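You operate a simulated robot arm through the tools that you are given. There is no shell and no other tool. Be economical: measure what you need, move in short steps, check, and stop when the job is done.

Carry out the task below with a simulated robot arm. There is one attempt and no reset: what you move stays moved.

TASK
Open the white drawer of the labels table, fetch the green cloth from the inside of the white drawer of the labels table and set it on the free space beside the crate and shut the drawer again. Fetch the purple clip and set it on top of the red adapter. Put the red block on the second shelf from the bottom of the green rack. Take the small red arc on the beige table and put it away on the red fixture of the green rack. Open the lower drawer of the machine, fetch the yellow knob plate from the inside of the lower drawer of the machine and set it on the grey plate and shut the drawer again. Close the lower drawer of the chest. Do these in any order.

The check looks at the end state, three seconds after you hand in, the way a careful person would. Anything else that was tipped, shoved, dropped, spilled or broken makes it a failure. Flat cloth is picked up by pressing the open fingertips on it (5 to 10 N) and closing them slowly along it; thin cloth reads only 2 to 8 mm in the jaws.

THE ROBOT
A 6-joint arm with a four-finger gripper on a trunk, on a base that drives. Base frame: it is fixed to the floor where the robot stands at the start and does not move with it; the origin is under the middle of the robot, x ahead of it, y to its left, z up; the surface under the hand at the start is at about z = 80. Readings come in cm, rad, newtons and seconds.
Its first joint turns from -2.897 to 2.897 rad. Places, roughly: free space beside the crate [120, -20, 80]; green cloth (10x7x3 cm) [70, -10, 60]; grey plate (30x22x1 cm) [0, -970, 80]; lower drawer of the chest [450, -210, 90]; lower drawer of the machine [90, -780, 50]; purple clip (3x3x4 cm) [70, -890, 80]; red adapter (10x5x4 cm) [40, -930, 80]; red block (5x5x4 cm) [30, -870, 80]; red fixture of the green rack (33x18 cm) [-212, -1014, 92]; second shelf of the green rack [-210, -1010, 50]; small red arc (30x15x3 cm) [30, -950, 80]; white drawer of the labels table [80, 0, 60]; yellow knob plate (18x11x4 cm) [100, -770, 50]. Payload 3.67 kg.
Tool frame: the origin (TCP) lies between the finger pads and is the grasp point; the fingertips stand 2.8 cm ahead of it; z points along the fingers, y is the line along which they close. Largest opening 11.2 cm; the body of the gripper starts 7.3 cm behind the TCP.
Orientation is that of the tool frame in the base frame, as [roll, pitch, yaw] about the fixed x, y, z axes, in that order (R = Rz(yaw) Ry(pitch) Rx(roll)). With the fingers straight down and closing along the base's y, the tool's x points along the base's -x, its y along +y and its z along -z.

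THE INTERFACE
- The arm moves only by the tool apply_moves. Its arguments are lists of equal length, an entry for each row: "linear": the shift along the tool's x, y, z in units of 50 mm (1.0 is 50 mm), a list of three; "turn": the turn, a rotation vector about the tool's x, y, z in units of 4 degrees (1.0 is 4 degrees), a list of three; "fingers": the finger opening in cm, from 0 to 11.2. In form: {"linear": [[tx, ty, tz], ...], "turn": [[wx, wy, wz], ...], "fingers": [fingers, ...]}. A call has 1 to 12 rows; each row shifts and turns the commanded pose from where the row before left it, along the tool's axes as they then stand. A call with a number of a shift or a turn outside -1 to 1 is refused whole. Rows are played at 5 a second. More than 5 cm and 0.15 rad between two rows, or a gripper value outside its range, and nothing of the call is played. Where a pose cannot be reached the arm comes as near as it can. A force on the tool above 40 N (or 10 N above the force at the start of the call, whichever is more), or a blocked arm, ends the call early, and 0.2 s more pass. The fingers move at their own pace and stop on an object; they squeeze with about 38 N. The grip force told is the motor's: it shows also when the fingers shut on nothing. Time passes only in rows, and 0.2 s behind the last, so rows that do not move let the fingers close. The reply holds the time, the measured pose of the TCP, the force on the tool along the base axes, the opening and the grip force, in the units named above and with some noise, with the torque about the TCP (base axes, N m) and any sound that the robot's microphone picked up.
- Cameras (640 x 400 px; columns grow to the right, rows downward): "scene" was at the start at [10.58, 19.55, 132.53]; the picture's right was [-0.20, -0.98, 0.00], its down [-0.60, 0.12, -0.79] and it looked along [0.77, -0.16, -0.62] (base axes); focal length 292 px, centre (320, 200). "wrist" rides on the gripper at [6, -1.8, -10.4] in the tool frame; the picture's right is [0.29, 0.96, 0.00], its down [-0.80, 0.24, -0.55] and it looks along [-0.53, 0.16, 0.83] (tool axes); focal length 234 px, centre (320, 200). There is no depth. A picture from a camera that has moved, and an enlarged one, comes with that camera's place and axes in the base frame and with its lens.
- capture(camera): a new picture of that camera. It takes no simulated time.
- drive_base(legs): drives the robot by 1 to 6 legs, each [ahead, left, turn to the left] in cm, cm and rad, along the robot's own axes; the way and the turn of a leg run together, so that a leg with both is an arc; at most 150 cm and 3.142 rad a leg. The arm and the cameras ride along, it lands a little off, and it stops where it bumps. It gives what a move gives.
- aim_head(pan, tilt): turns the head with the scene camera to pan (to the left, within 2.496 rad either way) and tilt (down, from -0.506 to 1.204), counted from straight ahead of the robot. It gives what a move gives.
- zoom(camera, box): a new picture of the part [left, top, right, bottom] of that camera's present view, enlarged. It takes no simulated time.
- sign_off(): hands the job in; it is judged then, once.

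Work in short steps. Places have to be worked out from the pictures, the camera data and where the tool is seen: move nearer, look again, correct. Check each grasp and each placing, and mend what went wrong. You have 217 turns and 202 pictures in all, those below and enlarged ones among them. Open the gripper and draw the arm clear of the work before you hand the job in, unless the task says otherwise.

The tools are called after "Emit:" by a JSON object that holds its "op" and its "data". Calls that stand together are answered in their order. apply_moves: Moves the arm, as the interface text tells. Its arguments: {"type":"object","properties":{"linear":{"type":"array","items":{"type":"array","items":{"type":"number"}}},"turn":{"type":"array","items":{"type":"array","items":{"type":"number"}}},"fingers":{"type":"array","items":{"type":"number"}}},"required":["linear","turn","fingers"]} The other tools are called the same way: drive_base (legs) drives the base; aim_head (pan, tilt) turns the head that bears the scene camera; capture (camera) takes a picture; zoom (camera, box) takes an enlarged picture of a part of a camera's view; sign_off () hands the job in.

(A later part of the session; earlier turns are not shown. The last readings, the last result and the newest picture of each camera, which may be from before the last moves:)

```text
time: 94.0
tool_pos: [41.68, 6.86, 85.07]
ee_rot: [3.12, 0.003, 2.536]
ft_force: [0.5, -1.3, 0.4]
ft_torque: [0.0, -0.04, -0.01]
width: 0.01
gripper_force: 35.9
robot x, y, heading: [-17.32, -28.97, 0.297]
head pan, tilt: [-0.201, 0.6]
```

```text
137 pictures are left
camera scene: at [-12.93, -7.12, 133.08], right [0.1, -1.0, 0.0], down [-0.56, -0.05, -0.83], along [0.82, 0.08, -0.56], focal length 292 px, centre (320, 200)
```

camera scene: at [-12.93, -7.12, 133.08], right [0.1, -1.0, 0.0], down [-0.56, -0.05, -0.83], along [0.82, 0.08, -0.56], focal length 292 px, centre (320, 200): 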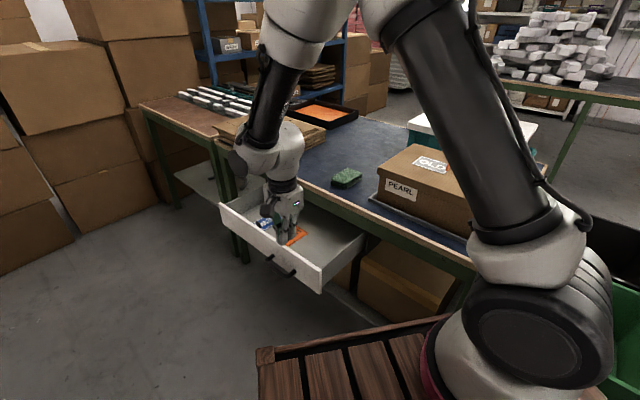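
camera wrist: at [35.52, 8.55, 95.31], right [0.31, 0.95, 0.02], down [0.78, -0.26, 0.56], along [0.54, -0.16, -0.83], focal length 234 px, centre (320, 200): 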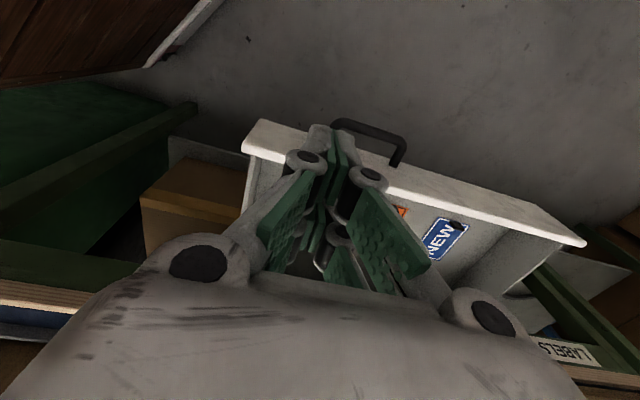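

The tool will come down just in front of the panel, right of the handle. I'll shift 1.5 cm right and 1 cm outward for clearance, then descend to z≈70.

Emit:
{"op": "apply_moves", "data": {"linear": [[0.24, -0.3, 0], [0, 0, 0.75], [0, 0, 0.75], [0, 0, 0.75], [0, 0, 0.75]], "turn": [[0, 0, 0], [0, 0, 0], [0, 0, 0], [0, 0, 0], [0, 0, 0]], "fingers": [0, 0, 0, 0, 0]}}

Emit:
{"op": "capture", "data": {"camera": "wrist"}}

Emit:
{"op": "zoom", "data": {"camera": "scene", "box": [200, 170, 400, 295]}}

```text
time: 95.2
tool_pos: [40.09, 6.67, 70.01]
ee_rot: [3.119, 0.005, 2.539]
ft_force: [0.5, -0.9, 0.8]
ft_torque: [0.03, 0.0, 0.0]
width: 0.0
gripper_force: 35.7
robot x, y, heading: [-17.27, -29.2, 0.297]
head pan, tilt: [-0.201, 0.6]
```

```text
136 pictures are left
camera wrist: at [33.99, 8.43, 80.2], right [0.31, 0.95, 0.02], down [0.78, -0.26, 0.56], along [0.54, -0.16, -0.83], focal length 234 px, centre (320, 200)
```

wrist: 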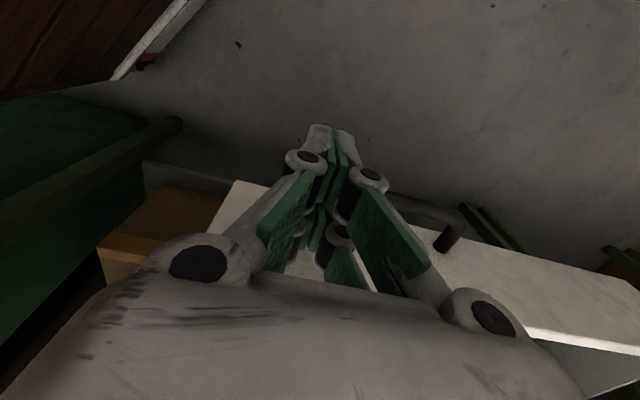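

```text
3.20 times, centred on (300, 232) of scene
camera zoom: at [-12.92, -7.11, 133.08], right [0.1, -1.0, 0.0], down [-0.56, -0.05, -0.83], along [0.82, 0.08, -0.56], focal length 933 px, centre (384, 96)
```

zoom: 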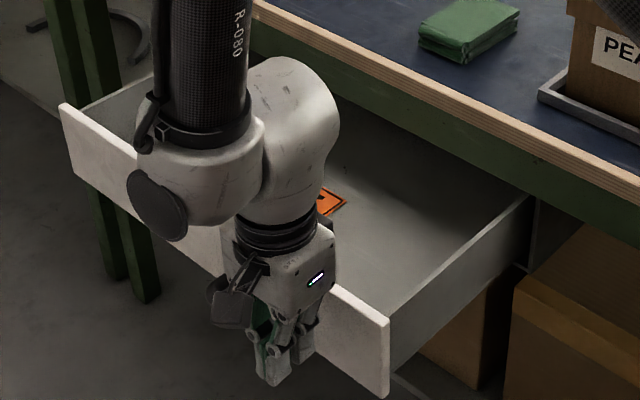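

In front of the panel, clear of the handle. Now push along the drawer axis.

Emit:
{"op": "apply_moves", "data": {"linear": [[-0.4, 0, 0], [-0.4, 0, 0], [-0.4, 0, 0], [-0.4, 0, 0], [-0.4, 0, 0], [-0.4, 0, 0], [-0.4, 0, 0], [-0.4, 0, 0], [-0.4, 0, 0], [-0.4, 0, 0], [-0.2, 0, 0]], "turn": [[0, 0, 0], [0, 0, 0], [0, 0, 0], [0, 0, 0], [0, 0, 0], [0, 0, 0], [0, 0, 0], [0, 0, 0], [0, 0, 0], [0, 0, 0], [0, 0, 0]], "fingers": [0, 0, 0, 0, 0, 0, 0, 0, 0, 0, 0]}}

Emit:
{"op": "capture", "data": {"camera": "scene"}}

```text
time: 97.7
tool_pos: [57.26, -5.37, 70.11]
ee_rot: [3.122, 0.004, 2.537]
ft_force: [0.6, 0.3, 0.3]
ft_torque: [0.03, 0.0, 0.01]
width: 0.0
gripper_force: 35.5
robot x, y, heading: [-17.46, -28.74, 0.301]
head pan, tilt: [-0.201, 0.6]
```

```text
134 pictures are left
camera scene: at [-12.91, -7.1, 133.08], right [0.1, -1.0, 0.0], down [-0.56, -0.05, -0.83], along [0.82, 0.08, -0.56], focal length 292 px, centre (320, 200)
```

scene: 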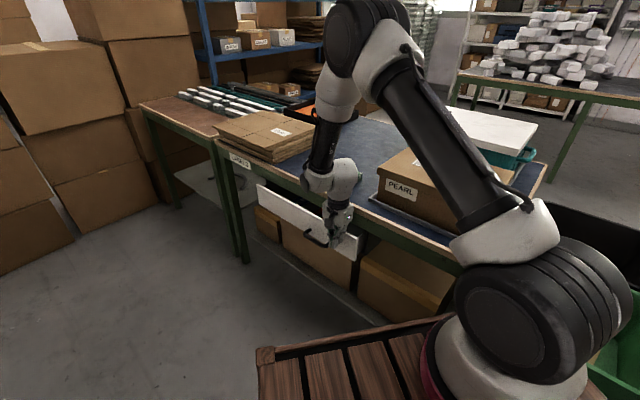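

Nearly closed; I'll continue in small steps until there's resistance.

Emit:
{"op": "apply_moves", "data": {"linear": [[-0.16, 0, 0], [-0.16, 0, 0], [-0.16, 0, 0], [-0.16, 0, 0], [-0.16, 0, 0]], "turn": [[0, 0, 0], [0, 0, 0], [0, 0, 0], [0, 0, 0], [0, 0, 0]], "fingers": [0, 0, 0, 0, 0]}}

Emit:
{"op": "zoom", "data": {"camera": "scene", "box": [220, 150, 400, 262]}}

```text
time: 98.4
tool_pos: [58.33, -6.09, 70.04]
ee_rot: [3.126, -0.003, 2.539]
ft_force: [-8.2, 5.9, 1.6]
ft_torque: [-0.67, -0.81, -0.18]
width: 0.0
gripper_force: 35.9
robot x, y, heading: [-17.63, -28.95, 0.297]
head pan, tilt: [-0.201, 0.6]
stopped in row 3: the force on the tool passed its limit at 54 N (the readings are from after the stop); the commanded pose is now the measured one
```

```text
3.56 times, centred on (310, 206) of scene
camera zoom: at [-13.0, -7.06, 133.08], right [0.1, -1.0, 0.0], down [-0.56, -0.05, -0.83], along [0.82, 0.08, -0.56], focal length 1037 px, centre (356, 179)
```

zoom: 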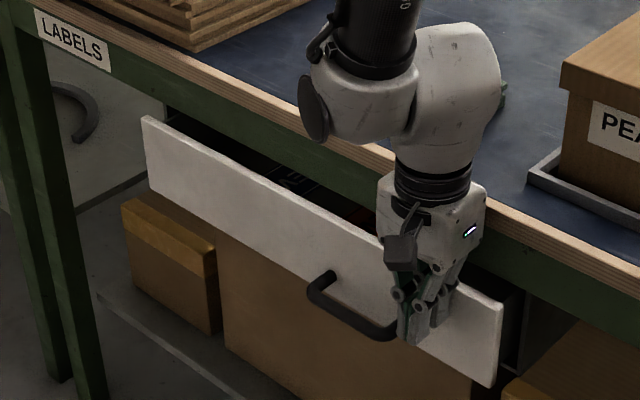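

The force came from the gripper body meeting the table edge, with the drawer still about 4 cm open. I'll back off, tilt the tool 36° so only the fingertips lead, and push again.

Emit:
{"op": "apply_moves", "data": {"linear": [[0.3, 0, 0], [0.4, 0, 0], [0, 0, 0], [0, 0, 0], [0, 0, 0], [0, 0, 0], [0, 0, 0], [0, 0, 0], [0, 0, 0], [0, 0, 0], [0, 0, 0]], "turn": [[0, 0, 0], [0, 0, 0], [0, -1, 0], [0, -1, 0], [0, -1, 0], [0, -1, 0], [0, -1, 0], [0, -1, 0], [0, -1, 0], [0, -1, 0], [0, -1, 0]], "fingers": [0, 0, 0, 0, 0, 0, 0, 0, 0, 0, 0]}}

Emit:
{"op": "capture", "data": {"camera": "scene"}}

```text
time: 100.8
tool_pos: [56.8, -5.31, 70.3]
ee_rot: [-3.124, 0.507, 2.54]
ft_force: [-0.2, 0.3, -1.7]
ft_torque: [0.01, 0.0, 0.04]
width: 0.0
gripper_force: 35.6
out of reach, approached as far as the arm can: row 4, 5, 7
robot x, y, heading: [-17.44, -29.18, 0.296]
head pan, tilt: [-0.201, 0.6]
```

```text
132 pictures are left
camera scene: at [-12.95, -7.08, 133.08], right [0.1, -1.0, 0.0], down [-0.56, -0.05, -0.83], along [0.82, 0.08, -0.57], focal length 292 px, centre (320, 200)
```

scene: 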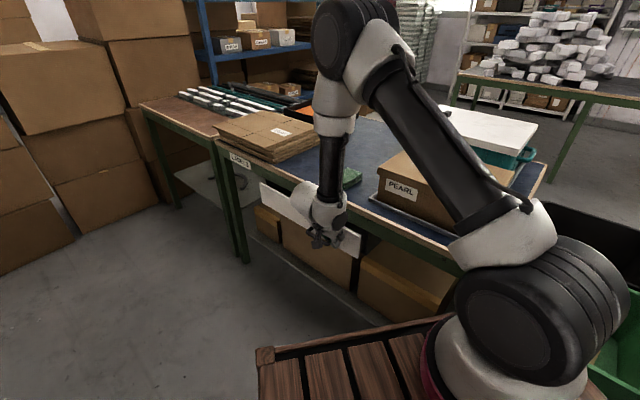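

Tilted 29° now. Push with the tips in 1 cm steps.

Emit:
{"op": "apply_moves", "data": {"linear": [[-0.175, 0, 0.097], [-0.175, 0, 0.097], [-0.175, 0, 0.097], [-0.175, 0, 0.097], [-0.175, 0, 0.097]], "turn": [[0, 0, 0], [0, 0, 0], [0, 0, 0], [0, 0, 0], [0, 0, 0]], "fingers": [0, 0, 0, 0, 0]}}

Emit:
{"op": "zoom", "data": {"camera": "scene", "box": [220, 120, 400, 262]}}

Emit:
{"op": "capture", "data": {"camera": "wrist"}}

```text
time: 101.8
tool_pos: [59.89, -7.4, 70.21]
ee_rot: [-3.122, 0.499, 2.549]
ft_force: [-7.2, 4.4, 0.6]
ft_torque: [0.0, 0.07, -0.04]
width: 0.0
gripper_force: 35.5
robot x, y, heading: [-17.59, -28.74, 0.297]
head pan, tilt: [-0.201, 0.6]
stopped in row 5: the force on the tool passed its limit at 54 N (the readings are from after the stop); the commanded pose is now the measured one
```

```text
2.82 times, centred on (310, 191) of scene
camera zoom: at [-13.03, -7.05, 133.08], right [0.1, -1.0, 0.0], down [-0.56, -0.06, -0.83], along [0.82, 0.08, -0.56], focal length 822 px, centre (348, 225)
```

zoom: 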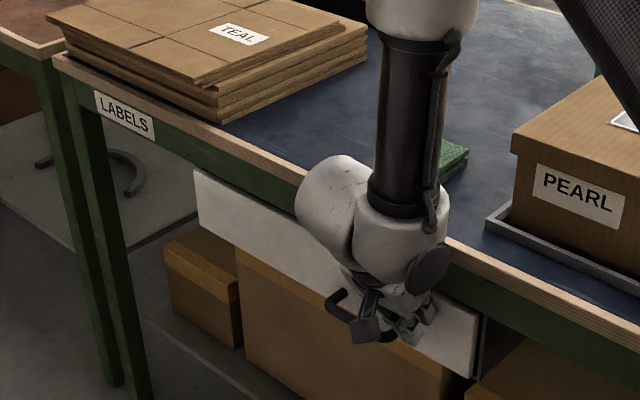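

```text
130 pictures are left
camera wrist: at [50.52, -3.04, 76.4], right [0.33, 0.93, -0.16], down [0.5, -0.04, 0.86], along [0.8, -0.37, -0.48], focal length 234 px, centre (320, 200)
```

wrist: 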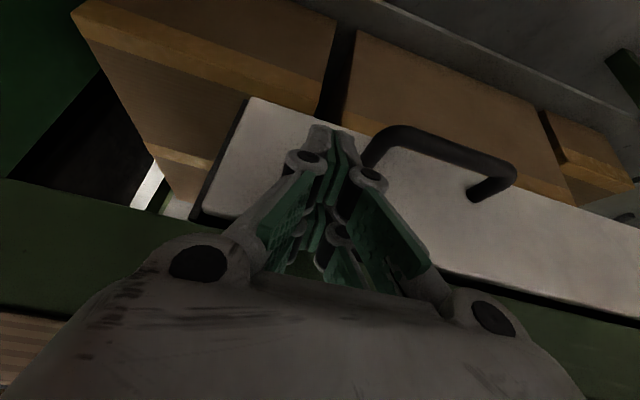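

The tip is at about the closed-front position with almost no torque, so the drawer seems shut. I'll retreat, raise the arm, and verify.

Emit:
{"op": "apply_moves", "data": {"linear": [[0.35, 0, -0.2], [0.7, 0, -0.4], [0.7, 0, -0.4], [-0.3, 0, -0.5], [-0.4, 0, -0.7], [-0.4, 0, -0.7], [-0.4, 0, -0.7], [-0.4, 0, -0.7], [-0.4, 0, -0.7]], "turn": [[0, 0, 0], [0, 0, 0], [0, 0, 0], [0, 1, 0], [0, 1, 0], [0, 1, 0], [0, 1, 0], [0, 1, 0], [0, 1, 0]], "fingers": [0, 0, 0, 2, 6, 9, 9, 9, 9]}}

Emit:
{"op": "zoom", "data": {"camera": "scene", "box": [220, 120, 400, 262]}}

```text
time: 103.8
tool_pos: [55.78, -3.59, 93.2]
ee_rot: [-3.123, 0.08, 2.539]
ft_force: [0.0, 0.4, 0.2]
ft_torque: [-0.06, 0.03, -0.01]
width: 9.03
gripper_force: 0.0
out of reach, approached as far as the arm can: row 3
robot x, y, heading: [-17.78, -28.95, 0.297]
head pan, tilt: [-0.201, 0.6]
```

```text
2.82 times, centred on (310, 191) of scene
camera zoom: at [-13.01, -7.04, 133.07], right [0.1, -1.0, 0.0], down [-0.56, -0.06, -0.82], along [0.82, 0.08, -0.57], focal length 822 px, centre (348, 225)
```

zoom: 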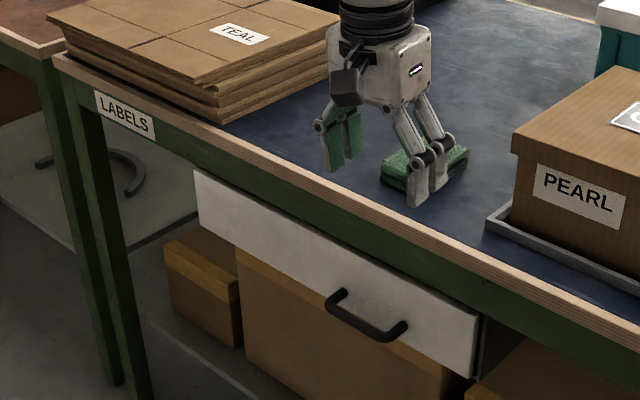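

The drawer is shut, and I can now regrasp the cloth. I'll level the tool and go over it.

Emit:
{"op": "apply_moves", "data": {"linear": [[0, 0, 0], [-0.73, 0.32, 0], [-0.73, 0.32, 0], [-0.73, 0.32, 0], [-0.73, 0.32, 0], [-0.73, 0.32, 0]], "turn": [[0, 1, 0], [0, 0.15, 0], [0, 0, 0], [0, 0, 0], [0, 0, 0], [0, 0, 0]], "fingers": [9.4, 9.4, 9.4, 9.4, 9.4, 9.4]}}

Emit:
{"op": "capture", "data": {"camera": "wrist"}}

```text
time: 105.2
tool_pos: [75.54, -7.42, 93.13]
ee_rot: [-3.125, 0.001, 2.537]
ft_force: [-0.4, 0.6, 1.0]
ft_torque: [0.01, -0.03, -0.01]
width: 9.4
gripper_force: 0.1
robot x, y, heading: [-17.77, -29.14, 0.304]
head pan, tilt: [-0.201, 0.6]
```

```text
128 pictures are left
camera wrist: at [69.72, -5.48, 103.5], right [0.31, 0.95, -0.02], down [0.8, -0.25, 0.55], along [0.52, -0.18, -0.83], focal length 234 px, centre (320, 200)
```

wrist: 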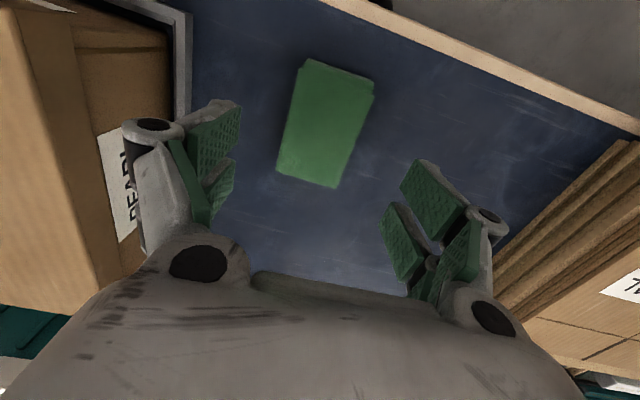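

Centred over the cloth. Descend to z≈84.1 and close.

Emit:
{"op": "apply_moves", "data": {"linear": [[0, 0, 0.6], [0, 0, 0.6], [0, 0, 0.6], [0, 0, 0], [0, 0, 0], [0, 0, 0], [0, 0, 0], [0, 0, 0]], "turn": [[0, 0, 0], [0, 0, 0], [0, 0, 0], [0, 0, 0], [0, 0, 0], [0, 0, 0], [0, 0, 0], [0, 0, 0]], "fingers": [9.4, 9.4, 9.4, 8.4, 7.4, 6.6, 5.6, 5]}}

Emit:
{"op": "apply_moves", "data": {"linear": [[0, 0, -0.6], [0, 0, -0.8], [0, 0, -0.8], [0, 0, -0.8], [0, 0, -0.8]], "turn": [[0, 0, 0], [0, 0, 0], [0, 0, 0], [0, 0, 0], [0, 0, 0]], "fingers": [5, 5, 5, 5, 5]}}

Emit:
{"op": "aim_head", "data": {"pan": -0.2, "tilt": 0.45}}

Emit:
{"op": "capture", "data": {"camera": "scene"}}

```text
time: 107.0
tool_pos: [75.63, -7.52, 84.21]
ee_rot: [-3.123, 0.002, 2.536]
ft_force: [1.3, -0.6, 0.9]
ft_torque: [0.06, -0.01, -0.01]
width: 6.37
gripper_force: 38.5
robot x, y, heading: [-17.79, -28.86, 0.299]
head pan, tilt: [-0.201, 0.6]
```

```text
time: 108.2
tool_pos: [75.67, -7.43, 102.75]
ee_rot: [-3.123, 0.001, 2.536]
ft_force: [0.0, 0.4, -0.8]
ft_torque: [-0.04, 0.07, 0.01]
width: 6.4
gripper_force: 37.9
robot x, y, heading: [-17.16, -28.68, 0.304]
head pan, tilt: [-0.201, 0.6]
```

```text
time: 108.9
tool_pos: [75.6, -7.42, 102.82]
ee_rot: [-3.124, 0.001, 2.537]
ft_force: [-0.1, 0.3, 0.2]
ft_torque: [0.0, 0.0, 0.0]
width: 6.41
gripper_force: 38.3
robot x, y, heading: [-17.44, -28.95, 0.295]
head pan, tilt: [-0.201, 0.45]
```

```text
127 pictures are left
camera scene: at [-12.64, -7.03, 134.43], right [0.1, -1.0, 0.0], down [-0.43, -0.04, -0.9], along [0.9, 0.09, -0.44], focal length 292 px, centre (320, 200)
```

scene: 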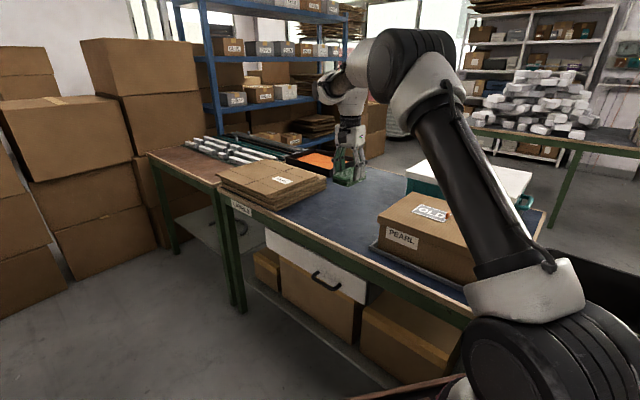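

The cloth is held. I'll raise the arm to z≈120, turn the robot square to the table, and drive so it faces the free space beside the crate.

Emit:
{"op": "apply_moves", "data": {"linear": [[0, 0, -0.9], [0, 0, -0.9], [0, 0, -0.9], [0, 0, -0.8]], "turn": [[0, 0, 0], [0, 0, 0], [0, 0, 0], [0, 0, 0]], "fingers": [5, 5, 5, 5]}}

Emit:
{"op": "drive_base", "data": {"legs": [[0, 0, -0.9], [0, 78, 0]]}}

Emit:
{"op": "aim_head", "data": {"pan": 0.0, "tilt": 0.6}}

Emit:
{"op": "capture", "data": {"camera": "scene"}}

```text
time: 109.9
tool_pos: [75.89, -7.2, 120.47]
ee_rot: [-3.122, 0.003, 2.537]
ft_force: [0.8, -0.5, 0.0]
ft_torque: [0.0, -0.02, -0.01]
width: 6.43
gripper_force: 38.6
robot x, y, heading: [-17.29, -28.76, 0.299]
head pan, tilt: [-0.201, 0.45]
```

```text
time: 116.5
tool_pos: [102.42, -25.45, 120.44]
ee_rot: [-3.125, 0.003, 1.622]
ft_force: [1.0, 0.5, -0.1]
ft_torque: [-0.05, -0.02, -0.01]
width: 6.41
gripper_force: 38.2
robot x, y, heading: [28.38, 35.72, -0.624]
head pan, tilt: [-0.201, 0.45]
```

```text
time: 117.3
tool_pos: [102.33, -25.36, 120.47]
ee_rot: [-3.125, 0.001, 1.621]
ft_force: [0.6, -0.4, 0.3]
ft_torque: [0.0, 0.0, 0.03]
width: 6.4
gripper_force: 37.7
robot x, y, heading: [28.24, 35.65, -0.617]
head pan, tilt: [0.0, 0.6]
```

```text
126 pictures are left
camera scene: at [49.73, 46.58, 133.08], right [-0.58, -0.81, 0.0], down [-0.46, 0.33, -0.83], along [0.67, -0.48, -0.56], focal length 292 px, centre (320, 200)
```

scene: 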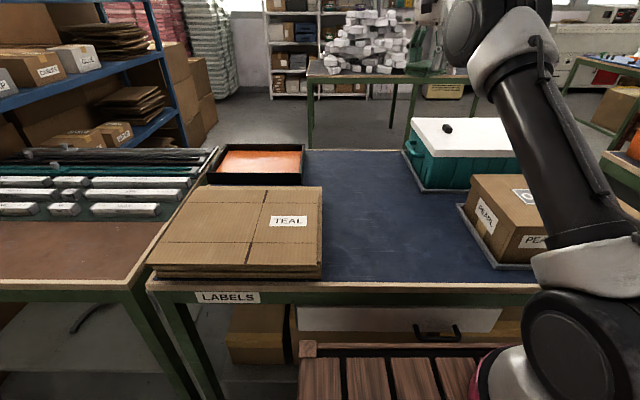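

The target spot (355,172 in the picture) is clear blue table to the left of the teal crate. I'll drive 14 cm ahead.

Emit:
{"op": "drive_base", "data": {"legs": [[14, 0, 0]]}}

```text
time: 118.6
tool_pos: [111.6, -32.8, 120.17]
ee_rot: [-3.12, -0.002, 1.614]
ft_force: [-0.1, 0.0, -0.6]
ft_torque: [-0.01, -0.01, 0.03]
width: 6.41
gripper_force: 38.1
robot x, y, heading: [38.11, 28.89, -0.62]
head pan, tilt: [0.0, 0.6]
stopped in leg 1: the robot was blocked; the commanded pose is now the measured one
```

Stopped by the table at n≈15; the target is 95 cm away, still in reach. I'll move the cloth over [120, −20] and lower to z≈90.

Emit:
{"op": "apply_moves", "data": {"linear": [[0.62, 0.45, 0], [0.62, 0.45, 0], [0.62, 0.45, 0], [0.62, 0.45, 0], [0, 0, 0.9], [0, 0, 0.9], [0, 0, 0.9], [0, 0, 0.9], [0, 0, 0.9], [0, 0, 0.9], [0, 0, 0.6]], "turn": [[0, 0, 0], [0, 0, 0], [0, 0, 0], [0, 0, 0], [0, 0, 0], [0, 0, 0], [0, 0, 0], [0, 0, 0], [0, 0, 0], [0, 0, 0], [0, 0, 0]], "fingers": [5, 5, 5, 5, 5, 5, 5, 5, 5, 5, 5]}}

Emit:
{"op": "capture", "data": {"camera": "scene"}}

Emit:
{"op": "capture", "data": {"camera": "wrist"}}

```text
time: 121.0
tool_pos: [118.41, -19.67, 89.76]
ee_rot: [-3.121, -0.003, 1.616]
ft_force: [-0.3, 0.4, 0.4]
ft_torque: [0.03, 0.0, -0.01]
width: 6.44
gripper_force: 37.9
out of reach, approached as far as the arm can: row 4
robot x, y, heading: [38.09, 28.78, -0.63]
head pan, tilt: [0.0, 0.6]
```

```text
125 pictures are left
camera scene: at [59.54, 39.64, 133.08], right [-0.59, -0.81, 0.0], down [-0.46, 0.33, -0.83], along [0.67, -0.48, -0.56], focal length 292 px, centre (320, 200)
```

scene: 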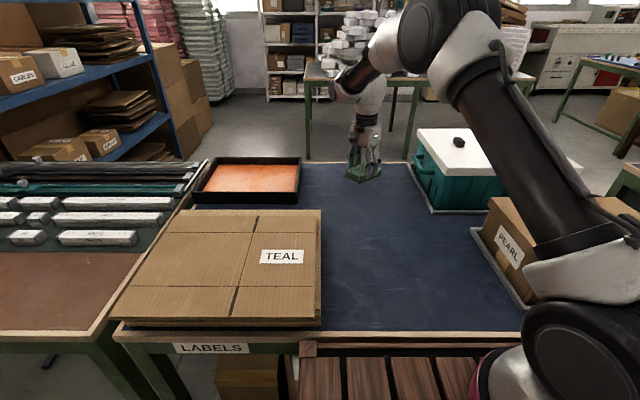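

```text
124 pictures are left
camera wrist: at [116.63, -13.81, 100.11], right [0.94, 0.33, -0.02], down [0.29, -0.79, 0.55], along [0.17, -0.52, -0.84], focal length 234 px, centre (320, 200)
```

wrist: 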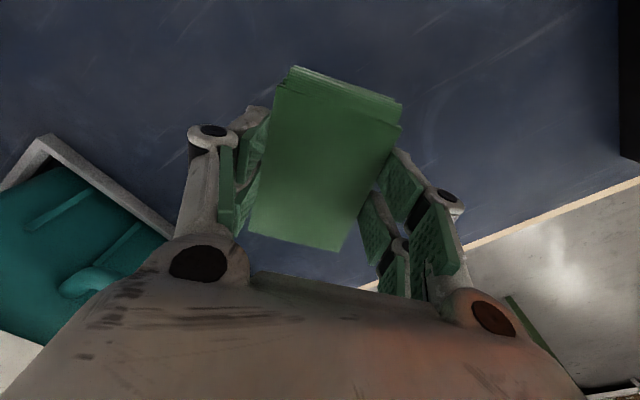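

Clear spot with the table's rear edge well away. Lower to contact and release.

Emit:
{"op": "apply_moves", "data": {"linear": [[0, 0, 0.4], [0, 0, 0.4], [0, 0, 0.2], [0, 0, 0.06]], "turn": [[0, 0, 0], [0, 0, 0], [0, 0, 0], [0, 0, 0]], "fingers": [5, 5, 5, 5]}}

Emit:
{"op": "apply_moves", "data": {"linear": [[0, 0, 0], [0, 0, 0], [0, 0, -0.4], [0, 0, -0.8], [0, 0, -0.8], [0, 0, -0.8], [0, 0, -0.8], [0, 0, -0.8], [0, 0, -0.8]], "turn": [[0, 0, 0], [0, 0, 0], [0, 0, 0], [0, 0, 0], [0, 0, 0], [0, 0, 0], [0, 0, 0], [0, 0, 0], [0, 0, 0]], "fingers": [8.6, 8.6, 8.6, 8.6, 8.6, 8.6, 8.6, 8.6, 8.6]}}

Emit:
{"op": "capture", "data": {"camera": "scene"}}

```text
time: 122.0
tool_pos: [118.58, -19.59, 84.61]
ee_rot: [-3.122, -0.002, 1.614]
ft_force: [0.3, 0.4, -0.5]
ft_torque: [0.03, 0.01, 0.0]
width: 6.41
gripper_force: 37.6
robot x, y, heading: [37.88, 29.02, -0.624]
head pan, tilt: [0.0, 0.6]
```

```text
time: 124.0
tool_pos: [119.13, -19.61, 110.42]
ee_rot: [-3.119, -0.002, 1.616]
ft_force: [0.1, -0.3, -0.4]
ft_torque: [0.01, 0.02, -0.02]
width: 8.62
gripper_force: 0.1
robot x, y, heading: [38.09, 28.66, -0.623]
head pan, tilt: [0.0, 0.6]
```

```text
123 pictures are left
camera scene: at [59.59, 39.62, 133.07], right [-0.59, -0.81, 0.0], down [-0.46, 0.33, -0.82], along [0.67, -0.48, -0.57], focal length 292 px, centre (320, 200)
```

scene: 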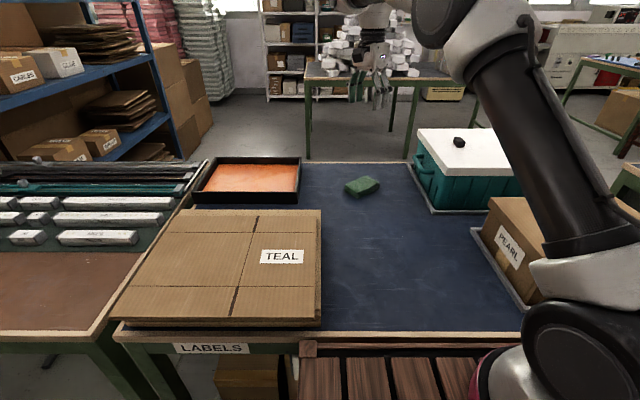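

The cloth sits in the free space by the crate. Now tuck the arm in, back off from the table, and survey the room for the way to the chest.

Emit:
{"op": "apply_moves", "data": {"linear": [[0.53, -0.67, 0], [0.53, -0.67, 0], [0.53, -0.67, 0], [0.53, -0.67, 0], [0.53, -0.67, 0], [0.53, -0.67, 0], [0.53, -0.67, 0]], "turn": [[0, 0, 0], [0, 0, 0], [0, 0, 0], [0, 0, 0], [0, 0, 0], [0, 0, 0], [0, 0, 0]], "fingers": [8, 8, 8, 8, 8, 8, 8]}}

Emit:
{"op": "drive_base", "data": {"legs": [[-25, 0, 0], [0, -70, 0]]}}

Emit:
{"op": "aim_head", "data": {"pan": -0.6, "tilt": 0.3}}

Emit:
{"op": "capture", "data": {"camera": "scene"}}

Emit:
{"op": "aim_head", "data": {"pan": -1.5, "tilt": 0.3}}

Emit:
{"op": "capture", "data": {"camera": "scene"}}

```text
time: 125.6
tool_pos: [94.92, -1.87, 110.79]
ee_rot: [-3.12, -0.002, 1.614]
ft_force: [0.0, -0.4, -1.2]
ft_torque: [0.04, 0.05, 0.0]
width: 7.97
gripper_force: 0.0
robot x, y, heading: [38.21, 28.98, -0.621]
head pan, tilt: [0.0, 0.6]
```

```text
time: 130.8
tool_pos: [34.58, -43.28, 110.76]
ee_rot: [-3.121, -0.001, 1.618]
ft_force: [0.4, 0.0, 1.1]
ft_torque: [-0.04, -0.04, -0.02]
width: 7.99
gripper_force: 0.1
robot x, y, heading: [-22.52, -12.14, -0.621]
head pan, tilt: [0.0, 0.6]
```

```text
time: 131.8
tool_pos: [34.54, -43.23, 110.78]
ee_rot: [-3.12, -0.001, 1.616]
ft_force: [0.0, 0.5, 0.1]
ft_torque: [-0.03, -0.01, -0.01]
width: 8.0
gripper_force: 0.1
robot x, y, heading: [-22.59, -12.86, -0.621]
head pan, tilt: [-0.6, 0.3]
```

```text
122 pictures are left
camera scene: at [-5.0, -5.4, 135.82], right [-0.94, -0.34, 0.0], down [-0.1, 0.28, -0.96], along [0.33, -0.9, -0.3], focal length 292 px, centre (320, 200)
```

scene: 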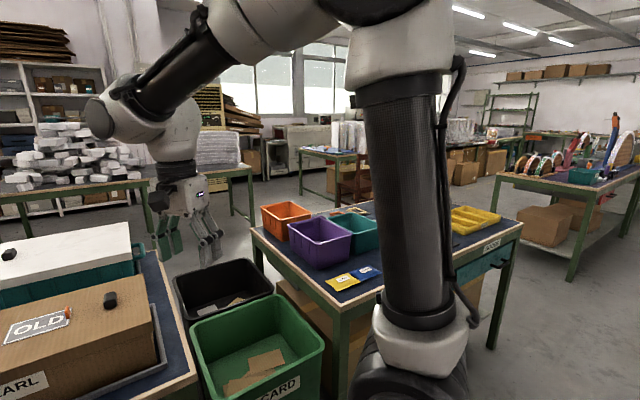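

```text
time: 133.1
tool_pos: [34.53, -43.28, 110.92]
ee_rot: [-3.12, -0.001, 1.617]
ft_force: [-0.9, 0.0, 0.1]
ft_torque: [0.01, 0.04, -0.02]
width: 7.99
gripper_force: 0.0
robot x, y, heading: [-22.33, -12.85, -0.623]
head pan, tilt: [-1.499, 0.3]
```

```text
121 pictures are left
camera scene: at [-13.07, -4.58, 135.83], right [-0.85, 0.52, 0.0], down [0.15, 0.25, -0.96], along [-0.5, -0.81, -0.3], focal length 292 px, centre (320, 200)
```

scene: 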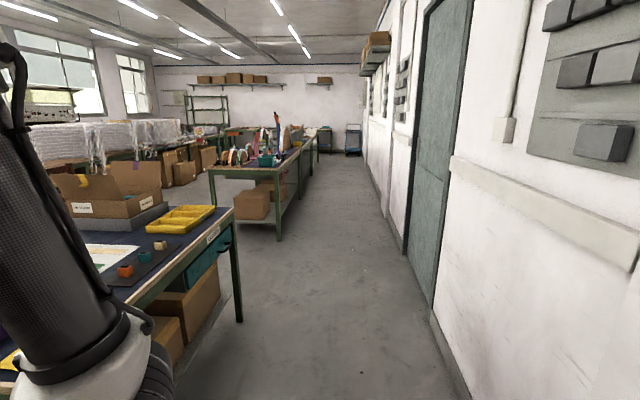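

The aisle runs along the wall; there's a gap between the second and third tables. I'll turn to face along the aisle and drive down it.

Emit:
{"op": "drive_base", "data": {"legs": [[0, 0, -1.57], [120, 0, 0]]}}

Emit:
{"op": "aim_head", "data": {"pan": 0.9, "tilt": 0.3}}

Emit:
{"op": "capture", "data": {"camera": "scene"}}

Emit:
{"op": "aim_head", "data": {"pan": 0.0, "tilt": 0.3}}

Emit:
{"op": "capture", "data": {"camera": "scene"}}

```text
time: 143.0
tool_pos: [-125.91, -165.58, 110.73]
ee_rot: [-3.12, 0.0, 0.024]
ft_force: [0.3, -0.6, -0.2]
ft_torque: [-0.01, 0.01, -0.03]
width: 8.03
gripper_force: 0.1
robot x, y, heading: [-94.57, -109.09, -2.216]
head pan, tilt: [-1.499, 0.3]
```

```text
time: 145.2
tool_pos: [-125.83, -165.48, 110.79]
ee_rot: [-3.118, -0.003, 0.026]
ft_force: [-0.9, -0.2, -0.4]
ft_torque: [0.0, 0.02, 0.01]
width: 7.97
gripper_force: 0.1
robot x, y, heading: [-94.17, -108.97, -2.219]
head pan, tilt: [0.901, 0.3]
```

```text
120 pictures are left
camera scene: at [-75.71, -132.89, 135.83], right [-0.97, -0.25, 0.0], down [-0.08, 0.29, -0.96], along [0.24, -0.92, -0.3], focal length 292 px, centre (320, 200)
```

scene: 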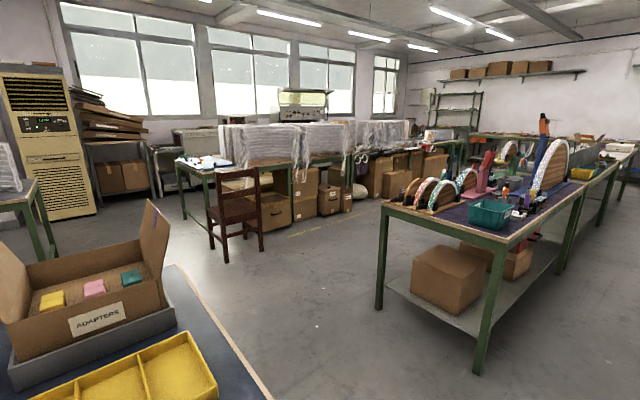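

```text
time: 146.4
tool_pos: [-125.91, -165.55, 110.82]
ee_rot: [-3.12, -0.004, 0.028]
ft_force: [0.7, -0.3, -0.5]
ft_torque: [-0.01, -0.03, 0.02]
width: 8.01
gripper_force: 0.0
robot x, y, heading: [-94.04, -108.87, -2.211]
head pan, tilt: [0.0, 0.3]
```

```text
119 pictures are left
camera scene: at [-83.67, -131.33, 135.83], right [-0.8, 0.6, 0.0], down [0.18, 0.24, -0.96], along [-0.57, -0.77, -0.3], focal length 292 px, centre (320, 200)
```

scene: 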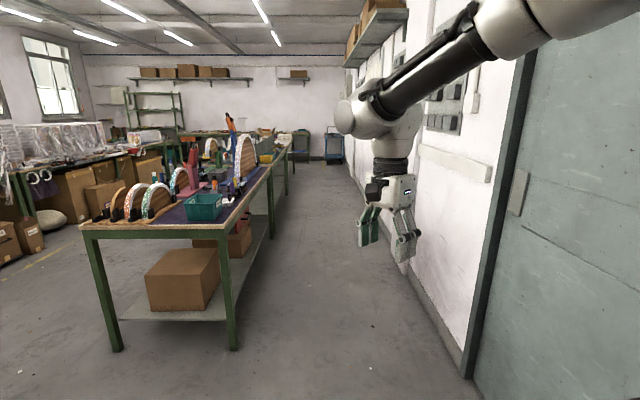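

I can see the layout: a 120 cm gap between tables 2 and 3 leads to the open area. I'll drive to it, turn left and go through.

Emit:
{"op": "drive_base", "data": {"legs": [[92, 0, 0], [0, 0, 1.6], [95, 0, 0], [95, 0, 0]]}}

Emit:
{"op": "aim_head", "data": {"pan": 0.6, "tilt": 0.3}}

Emit:
{"op": "capture", "data": {"camera": "scene"}}

Emit:
{"op": "aim_head", "data": {"pan": -0.6, "tilt": 0.3}}

Emit:
{"op": "capture", "data": {"camera": "scene"}}

```text
time: 164.1
tool_pos: [60.01, -326.46, 110.81]
ee_rot: [-3.12, -0.003, 1.589]
ft_force: [0.2, 0.5, -0.2]
ft_torque: [0.01, 0.01, -0.06]
width: 7.99
gripper_force: 0.0
robot x, y, heading: [3.57, -294.57, -0.651]
head pan, tilt: [0.0, 0.3]
```

```text
time: 165.1
tool_pos: [59.97, -326.54, 110.8]
ee_rot: [-3.122, -0.001, 1.59]
ft_force: [0.2, 0.5, -0.2]
ft_torque: [-0.03, 0.02, -0.01]
width: 7.98
gripper_force: 0.0
robot x, y, heading: [3.9, -294.1, -0.651]
head pan, tilt: [0.6, 0.3]
```

```text
118 pictures are left
camera scene: at [27.89, -279.25, 135.83], right [-0.05, -1.0, 0.0], down [-0.3, 0.01, -0.96], along [0.95, -0.05, -0.3], focal length 292 px, centre (320, 200)
```

scene: 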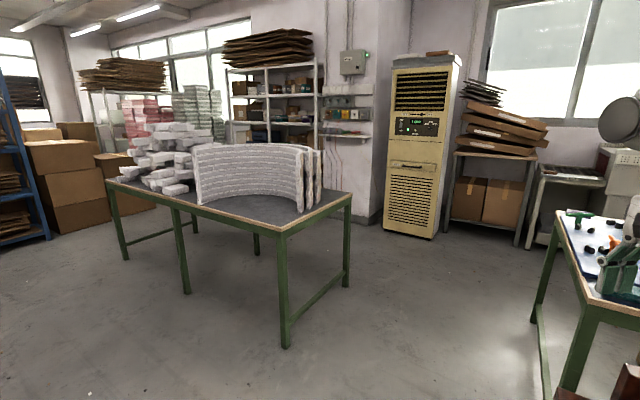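

```text
time: 166.5
tool_pos: [60.1, -326.56, 110.77]
ee_rot: [-3.122, -0.001, 1.589]
ft_force: [0.4, 0.7, 0.7]
ft_torque: [0.02, 0.01, 0.01]
width: 8.02
gripper_force: 0.0
robot x, y, heading: [3.93, -294.57, -0.648]
head pan, tilt: [-0.6, 0.3]
```

```text
117 pictures are left
camera scene: at [21.51, -287.64, 135.83], right [-0.95, -0.32, 0.0], down [-0.09, 0.28, -0.96], along [0.3, -0.91, -0.3], focal length 292 px, centre (320, 200)
```

scene: 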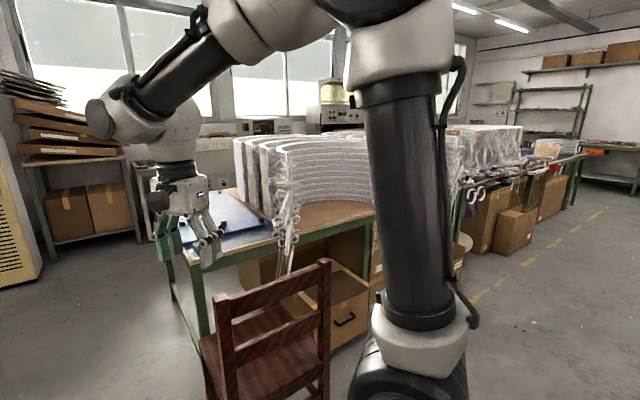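

Emit:
{"op": "aim_head", "data": {"pan": 0.6, "tilt": 0.2}}

Emit:
{"op": "zoom", "data": {"camera": "scene", "box": [190, 60, 430, 240]}}

```text
time: 167.9
tool_pos: [59.99, -326.44, 110.92]
ee_rot: [-3.119, -0.002, 1.59]
ft_force: [-0.2, -0.1, 0.3]
ft_torque: [-0.01, -0.01, -0.01]
width: 8.01
gripper_force: 0.1
robot x, y, heading: [4.06, -294.94, -0.65]
head pan, tilt: [0.6, 0.201]
```

```text
2.22 times, centred on (310, 150) of scene
camera zoom: at [27.87, -279.25, 136.75], right [-0.05, -1.0, 0.0], down [-0.2, 0.01, -0.98], along [0.98, -0.05, -0.2], focal length 648 px, centre (342, 311)
```

zoom: 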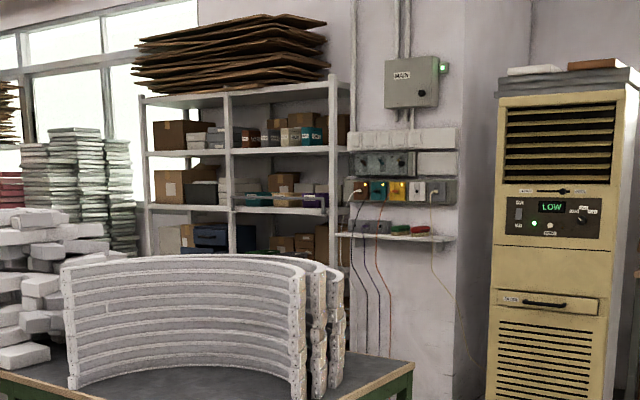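

The "chest" is the blue drawer box on the shelf by the wall at about [450, −210, 90]. There's a ~110 cm passage between the arc table and the workbench at t≈−187; I'll strafe left of the chair and go forward through it.

Emit:
{"op": "drive_base", "data": {"legs": [[0, 0, 0.04], [0, 53, 0], [80, 0, 0]]}}

Emit:
{"op": "aim_head", "data": {"pan": 0.0, "tilt": 0.5}}

Emit:
{"op": "capture", "data": {"camera": "scene"}}

```text
time: 175.2
tool_pos: [156.79, -326.76, 110.97]
ee_rot: [-3.121, -0.002, 1.631]
ft_force: [-0.6, 0.4, 0.3]
ft_torque: [-0.01, -0.03, -0.04]
width: 8.0
gripper_force: 0.0
robot x, y, heading: [99.41, -296.7, -0.606]
head pan, tilt: [0.6, 0.201]
```

```text
time: 176.2
tool_pos: [156.77, -326.85, 110.88]
ee_rot: [-3.12, -0.002, 1.629]
ft_force: [-0.9, 0.1, 0.3]
ft_torque: [-0.07, 0.0, -0.01]
width: 8.0
gripper_force: 0.2
robot x, y, heading: [99.57, -296.87, -0.612]
head pan, tilt: [0.0, 0.499]
```

```text
115 pictures are left
camera scene: at [120.91, -286.02, 133.99], right [-0.57, -0.82, 0.0], down [-0.39, 0.27, -0.88], along [0.72, -0.5, -0.48], focal length 292 px, centre (320, 200)
```

scene: 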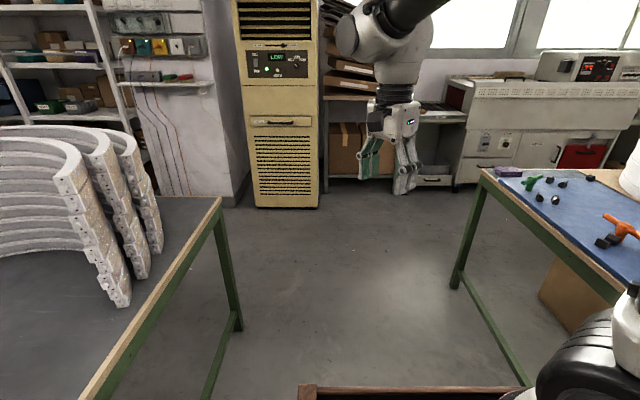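

Clear ahead. Forward 145, then strafe left behind the arc table.

Emit:
{"op": "drive_base", "data": {"legs": [[145, 0, 0], [0, 130, 0], [0, 80, 0]]}}

Emit:
{"op": "aim_head", "data": {"pan": 0.3, "tilt": 0.5}}

Emit:
{"op": "capture", "data": {"camera": "scene"}}

```text
time: 186.1
tool_pos: [299.64, -374.0, 110.88]
ee_rot: [-3.12, 0.0, 1.704]
ft_force: [-0.3, -0.2, 0.0]
ft_torque: [0.01, 0.01, -0.02]
width: 7.98
gripper_force: 0.1
robot x, y, heading: [239.99, -348.81, -0.538]
head pan, tilt: [0.0, 0.499]
stopped in leg 2: the robot was blocked; the commanded pose is now the measured one
```

```text
time: 186.9
tool_pos: [299.75, -374.06, 110.84]
ee_rot: [-3.12, -0.001, 1.704]
ft_force: [0.1, -0.6, -0.1]
ft_torque: [0.03, 0.01, -0.01]
width: 7.98
gripper_force: 0.1
robot x, y, heading: [239.97, -348.44, -0.537]
head pan, tilt: [0.3, 0.499]
```

```text
114 pictures are left
camera scene: at [261.94, -333.46, 133.99], right [-0.23, -0.97, 0.0], down [-0.47, 0.11, -0.88], along [0.85, -0.21, -0.48], focal length 292 px, centre (320, 200)
```

scene: 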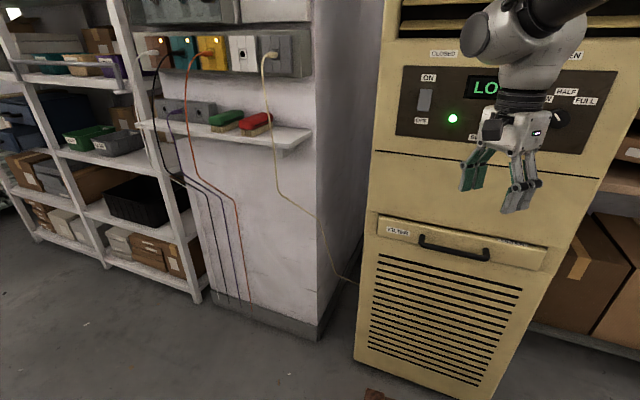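

The robot's rear touched the arc table's corner. I'll check that nothing moved there, then go further forward before turning along the corridor.

Emit:
{"op": "aim_head", "data": {"pan": 2.2, "tilt": 0.5}}

Emit:
{"op": "capture", "data": {"camera": "scene"}}

```text
time: 188.8
tool_pos: [299.67, -374.1, 110.87]
ee_rot: [-3.12, -0.003, 1.703]
ft_force: [0.6, 0.3, -0.6]
ft_torque: [-0.03, 0.0, 0.03]
width: 8.01
gripper_force: 0.0
robot x, y, heading: [240.32, -348.48, -0.535]
head pan, tilt: [2.201, 0.499]
```

```text
113 pictures are left
camera scene: at [252.26, -322.26, 133.99], right [1.0, 0.09, 0.0], down [0.04, -0.48, -0.88], along [-0.08, 0.87, -0.48], focal length 292 px, centre (320, 200)
```

scene: 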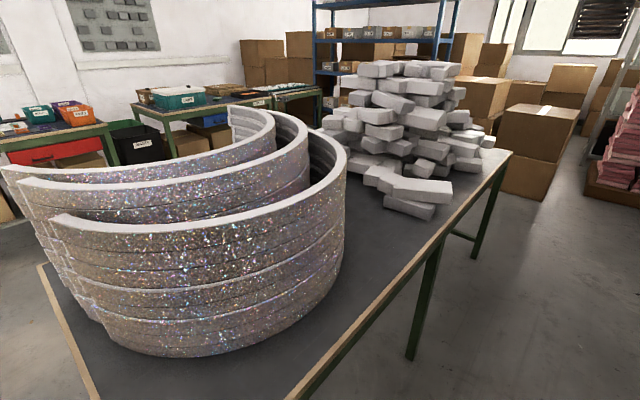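

All stands as it was. I'll step right, turn to face along the corridor, strafe toward the wall side, and drive along it.

Emit:
{"op": "drive_base", "data": {"legs": [[0, -22, 0], [0, 0, 1.5], [0, -32, 0]]}}

Emit:
{"op": "aim_head", "data": {"pan": 0.0, "tilt": 0.5}}

Emit:
{"op": "capture", "data": {"camera": "scene"}}

```text
time: 195.9
tool_pos: [283.89, -327.0, 110.84]
ee_rot: [-3.119, -0.002, -3.058]
ft_force: [-0.1, 0.6, -0.5]
ft_torque: [0.01, -0.03, -0.01]
width: 7.99
gripper_force: 0.0
robot x, y, heading: [255.88, -385.13, 0.986]
head pan, tilt: [2.201, 0.499]
```

```text
time: 198.0
tool_pos: [283.82, -327.11, 110.74]
ee_rot: [-3.12, -0.001, -3.056]
ft_force: [-0.2, -0.2, -0.2]
ft_torque: [-0.03, 0.01, -0.05]
width: 8.01
gripper_force: 0.0
robot x, y, heading: [255.69, -385.62, 0.984]
head pan, tilt: [0.0, 0.499]
```

```text
112 pictures are left
camera scene: at [243.85, -364.35, 133.99], right [0.83, -0.55, 0.0], down [-0.26, -0.4, -0.88], along [0.48, 0.73, -0.48], focal length 292 px, centre (320, 200)
```

scene: 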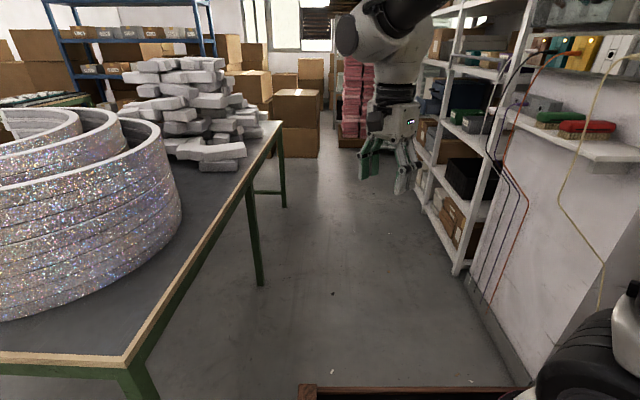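

The corridor is clear. Drive along it about 190 cm.

Emit:
{"op": "drive_base", "data": {"legs": [[120, 0, 0], [60, 0, 0]]}}

Emit:
{"op": "aim_head", "data": {"pan": -0.9, "tilt": 0.55}}

Emit:
{"op": "capture", "data": {"camera": "scene"}}

```text
time: 207.0
tool_pos: [379.47, -176.14, 110.94]
ee_rot: [-3.121, -0.001, -3.032]
ft_force: [0.6, 0.1, -0.5]
ft_torque: [0.01, 0.0, 0.02]
width: 7.99
gripper_force: 0.0
robot x, y, heading: [352.49, -235.32, 1.008]
head pan, tilt: [0.0, 0.499]
```

```text
time: 208.2
tool_pos: [379.43, -176.2, 110.88]
ee_rot: [-3.121, -0.003, -3.032]
ft_force: [-0.2, -0.4, -0.4]
ft_torque: [-0.02, 0.01, 0.04]
width: 8.01
gripper_force: 0.0
robot x, y, heading: [352.61, -234.84, 1.018]
head pan, tilt: [-0.901, 0.55]
```

```text
111 pictures are left
camera scene: at [344.46, -221.16, 133.53], right [0.11, -0.99, 0.0], down [-0.52, -0.06, -0.85], along [0.85, 0.09, -0.52], focal length 292 px, centre (320, 200)
```

scene: 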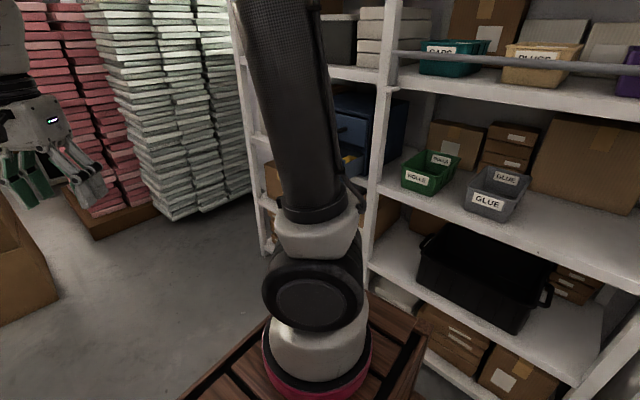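

The chest is the blue unit hidden behind the arm. I'll go 75 cm further, shift away from the shelf, and turn to face it.

Emit:
{"op": "drive_base", "data": {"legs": [[0, 0, -0.055], [76, 0, 0], [0, 25, 0], [0, 0, -1.57]]}}

Emit:
{"op": "aim_head", "data": {"pan": 0.0, "tilt": 0.5}}

Emit:
{"op": "capture", "data": {"camera": "scene"}}

```text
time: 215.1
tool_pos: [412.92, -105.92, 110.91]
ee_rot: [-3.118, -0.001, 3.082]
ft_force: [0.4, -0.5, -0.5]
ft_torque: [0.0, -0.01, 0.01]
width: 8.0
gripper_force: 0.0
robot x, y, heading: [376.23, -159.49, 0.84]
head pan, tilt: [-0.901, 0.55]
stopped in leg 4: the robot was blocked; the commanded pose is now the measured one
```

```text
time: 216.3
tool_pos: [413.02, -105.7, 110.93]
ee_rot: [-3.122, 0.0, 3.083]
ft_force: [-0.4, 0.0, -0.2]
ft_torque: [-0.02, -0.03, -0.02]
width: 8.01
gripper_force: 0.0
robot x, y, heading: [376.11, -158.93, 0.839]
head pan, tilt: [0.0, 0.499]
```

```text
110 pictures are left
camera scene: at [368.05, -136.94, 133.99], right [0.75, -0.67, 0.0], down [-0.32, -0.36, -0.88], along [0.59, 0.65, -0.48], focal length 292 px, centre (320, 200)
```

scene: 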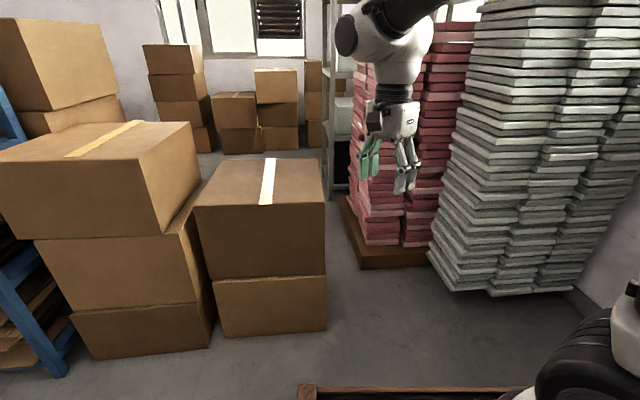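

The rear corner touched the table while turning. I'll move forward-right by 15 cm and then turn.

Emit:
{"op": "drive_base", "data": {"legs": [[16, -14, 0], [0, 0, -1.45]]}}

Emit:
{"op": "aim_head", "data": {"pan": -0.1, "tilt": 0.6}}

Emit:
{"op": "capture", "data": {"camera": "scene"}}

```text
time: 221.5
tool_pos: [454.55, -187.44, 110.84]
ee_rot: [-3.119, -0.002, 1.614]
ft_force: [-0.1, -0.8, -0.2]
ft_torque: [-0.01, -0.03, 0.0]
width: 8.02
gripper_force: 0.0
robot x, y, heading: [397.5, -156.89, -0.623]
head pan, tilt: [0.0, 0.499]
```

```text
time: 222.2
tool_pos: [454.57, -187.31, 110.8]
ee_rot: [-3.118, -0.001, 1.615]
ft_force: [0.0, 1.2, 0.9]
ft_torque: [0.0, 0.0, 0.02]
width: 8.0
gripper_force: 0.0
robot x, y, heading: [397.66, -156.82, -0.624]
head pan, tilt: [-0.099, 0.6]
```

```text
109 pictures are left
camera scene: at [418.59, -146.61, 133.08], right [-0.66, -0.75, 0.0], down [-0.42, 0.37, -0.83], along [0.62, -0.55, -0.56], focal length 292 px, centre (320, 200)
```

scene: 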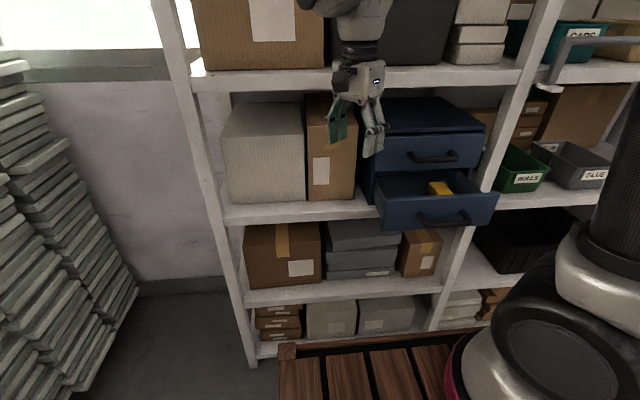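

The lower blue drawer is open, with a handle. I'll zoom in to locate it.

Emit:
{"op": "zoom", "data": {"camera": "scene", "box": [330, 90, 530, 240]}}

```text
2.67 times, centred on (430, 165) of scene
camera zoom: at [418.59, -146.61, 133.08], right [-0.66, -0.75, 0.0], down [-0.42, 0.37, -0.83], along [0.62, -0.55, -0.56], focal length 778 px, centre (27, 293)
```

zoom: 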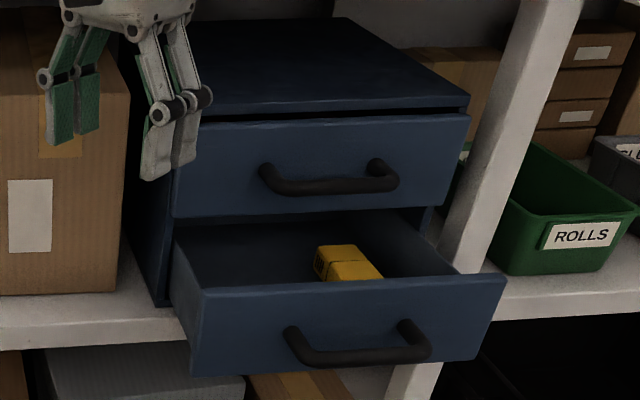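

Emit:
{"op": "capture", "data": {"camera": "wrist"}}

```text
107 pictures are left
camera wrist: at [452.75, -181.66, 121.19], right [0.94, 0.33, -0.02], down [0.29, -0.79, 0.55], along [0.16, -0.52, -0.84], focal length 234 px, centre (320, 200)
```

wrist: 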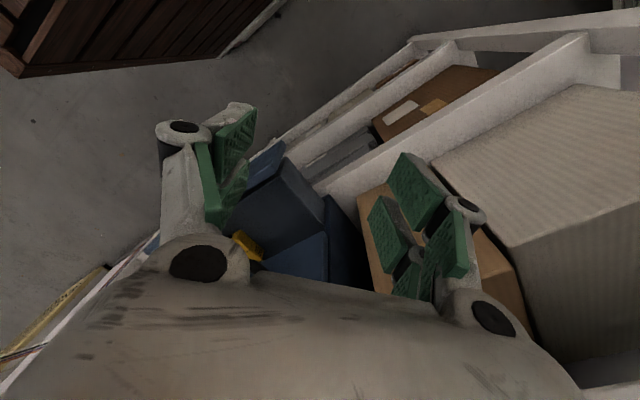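

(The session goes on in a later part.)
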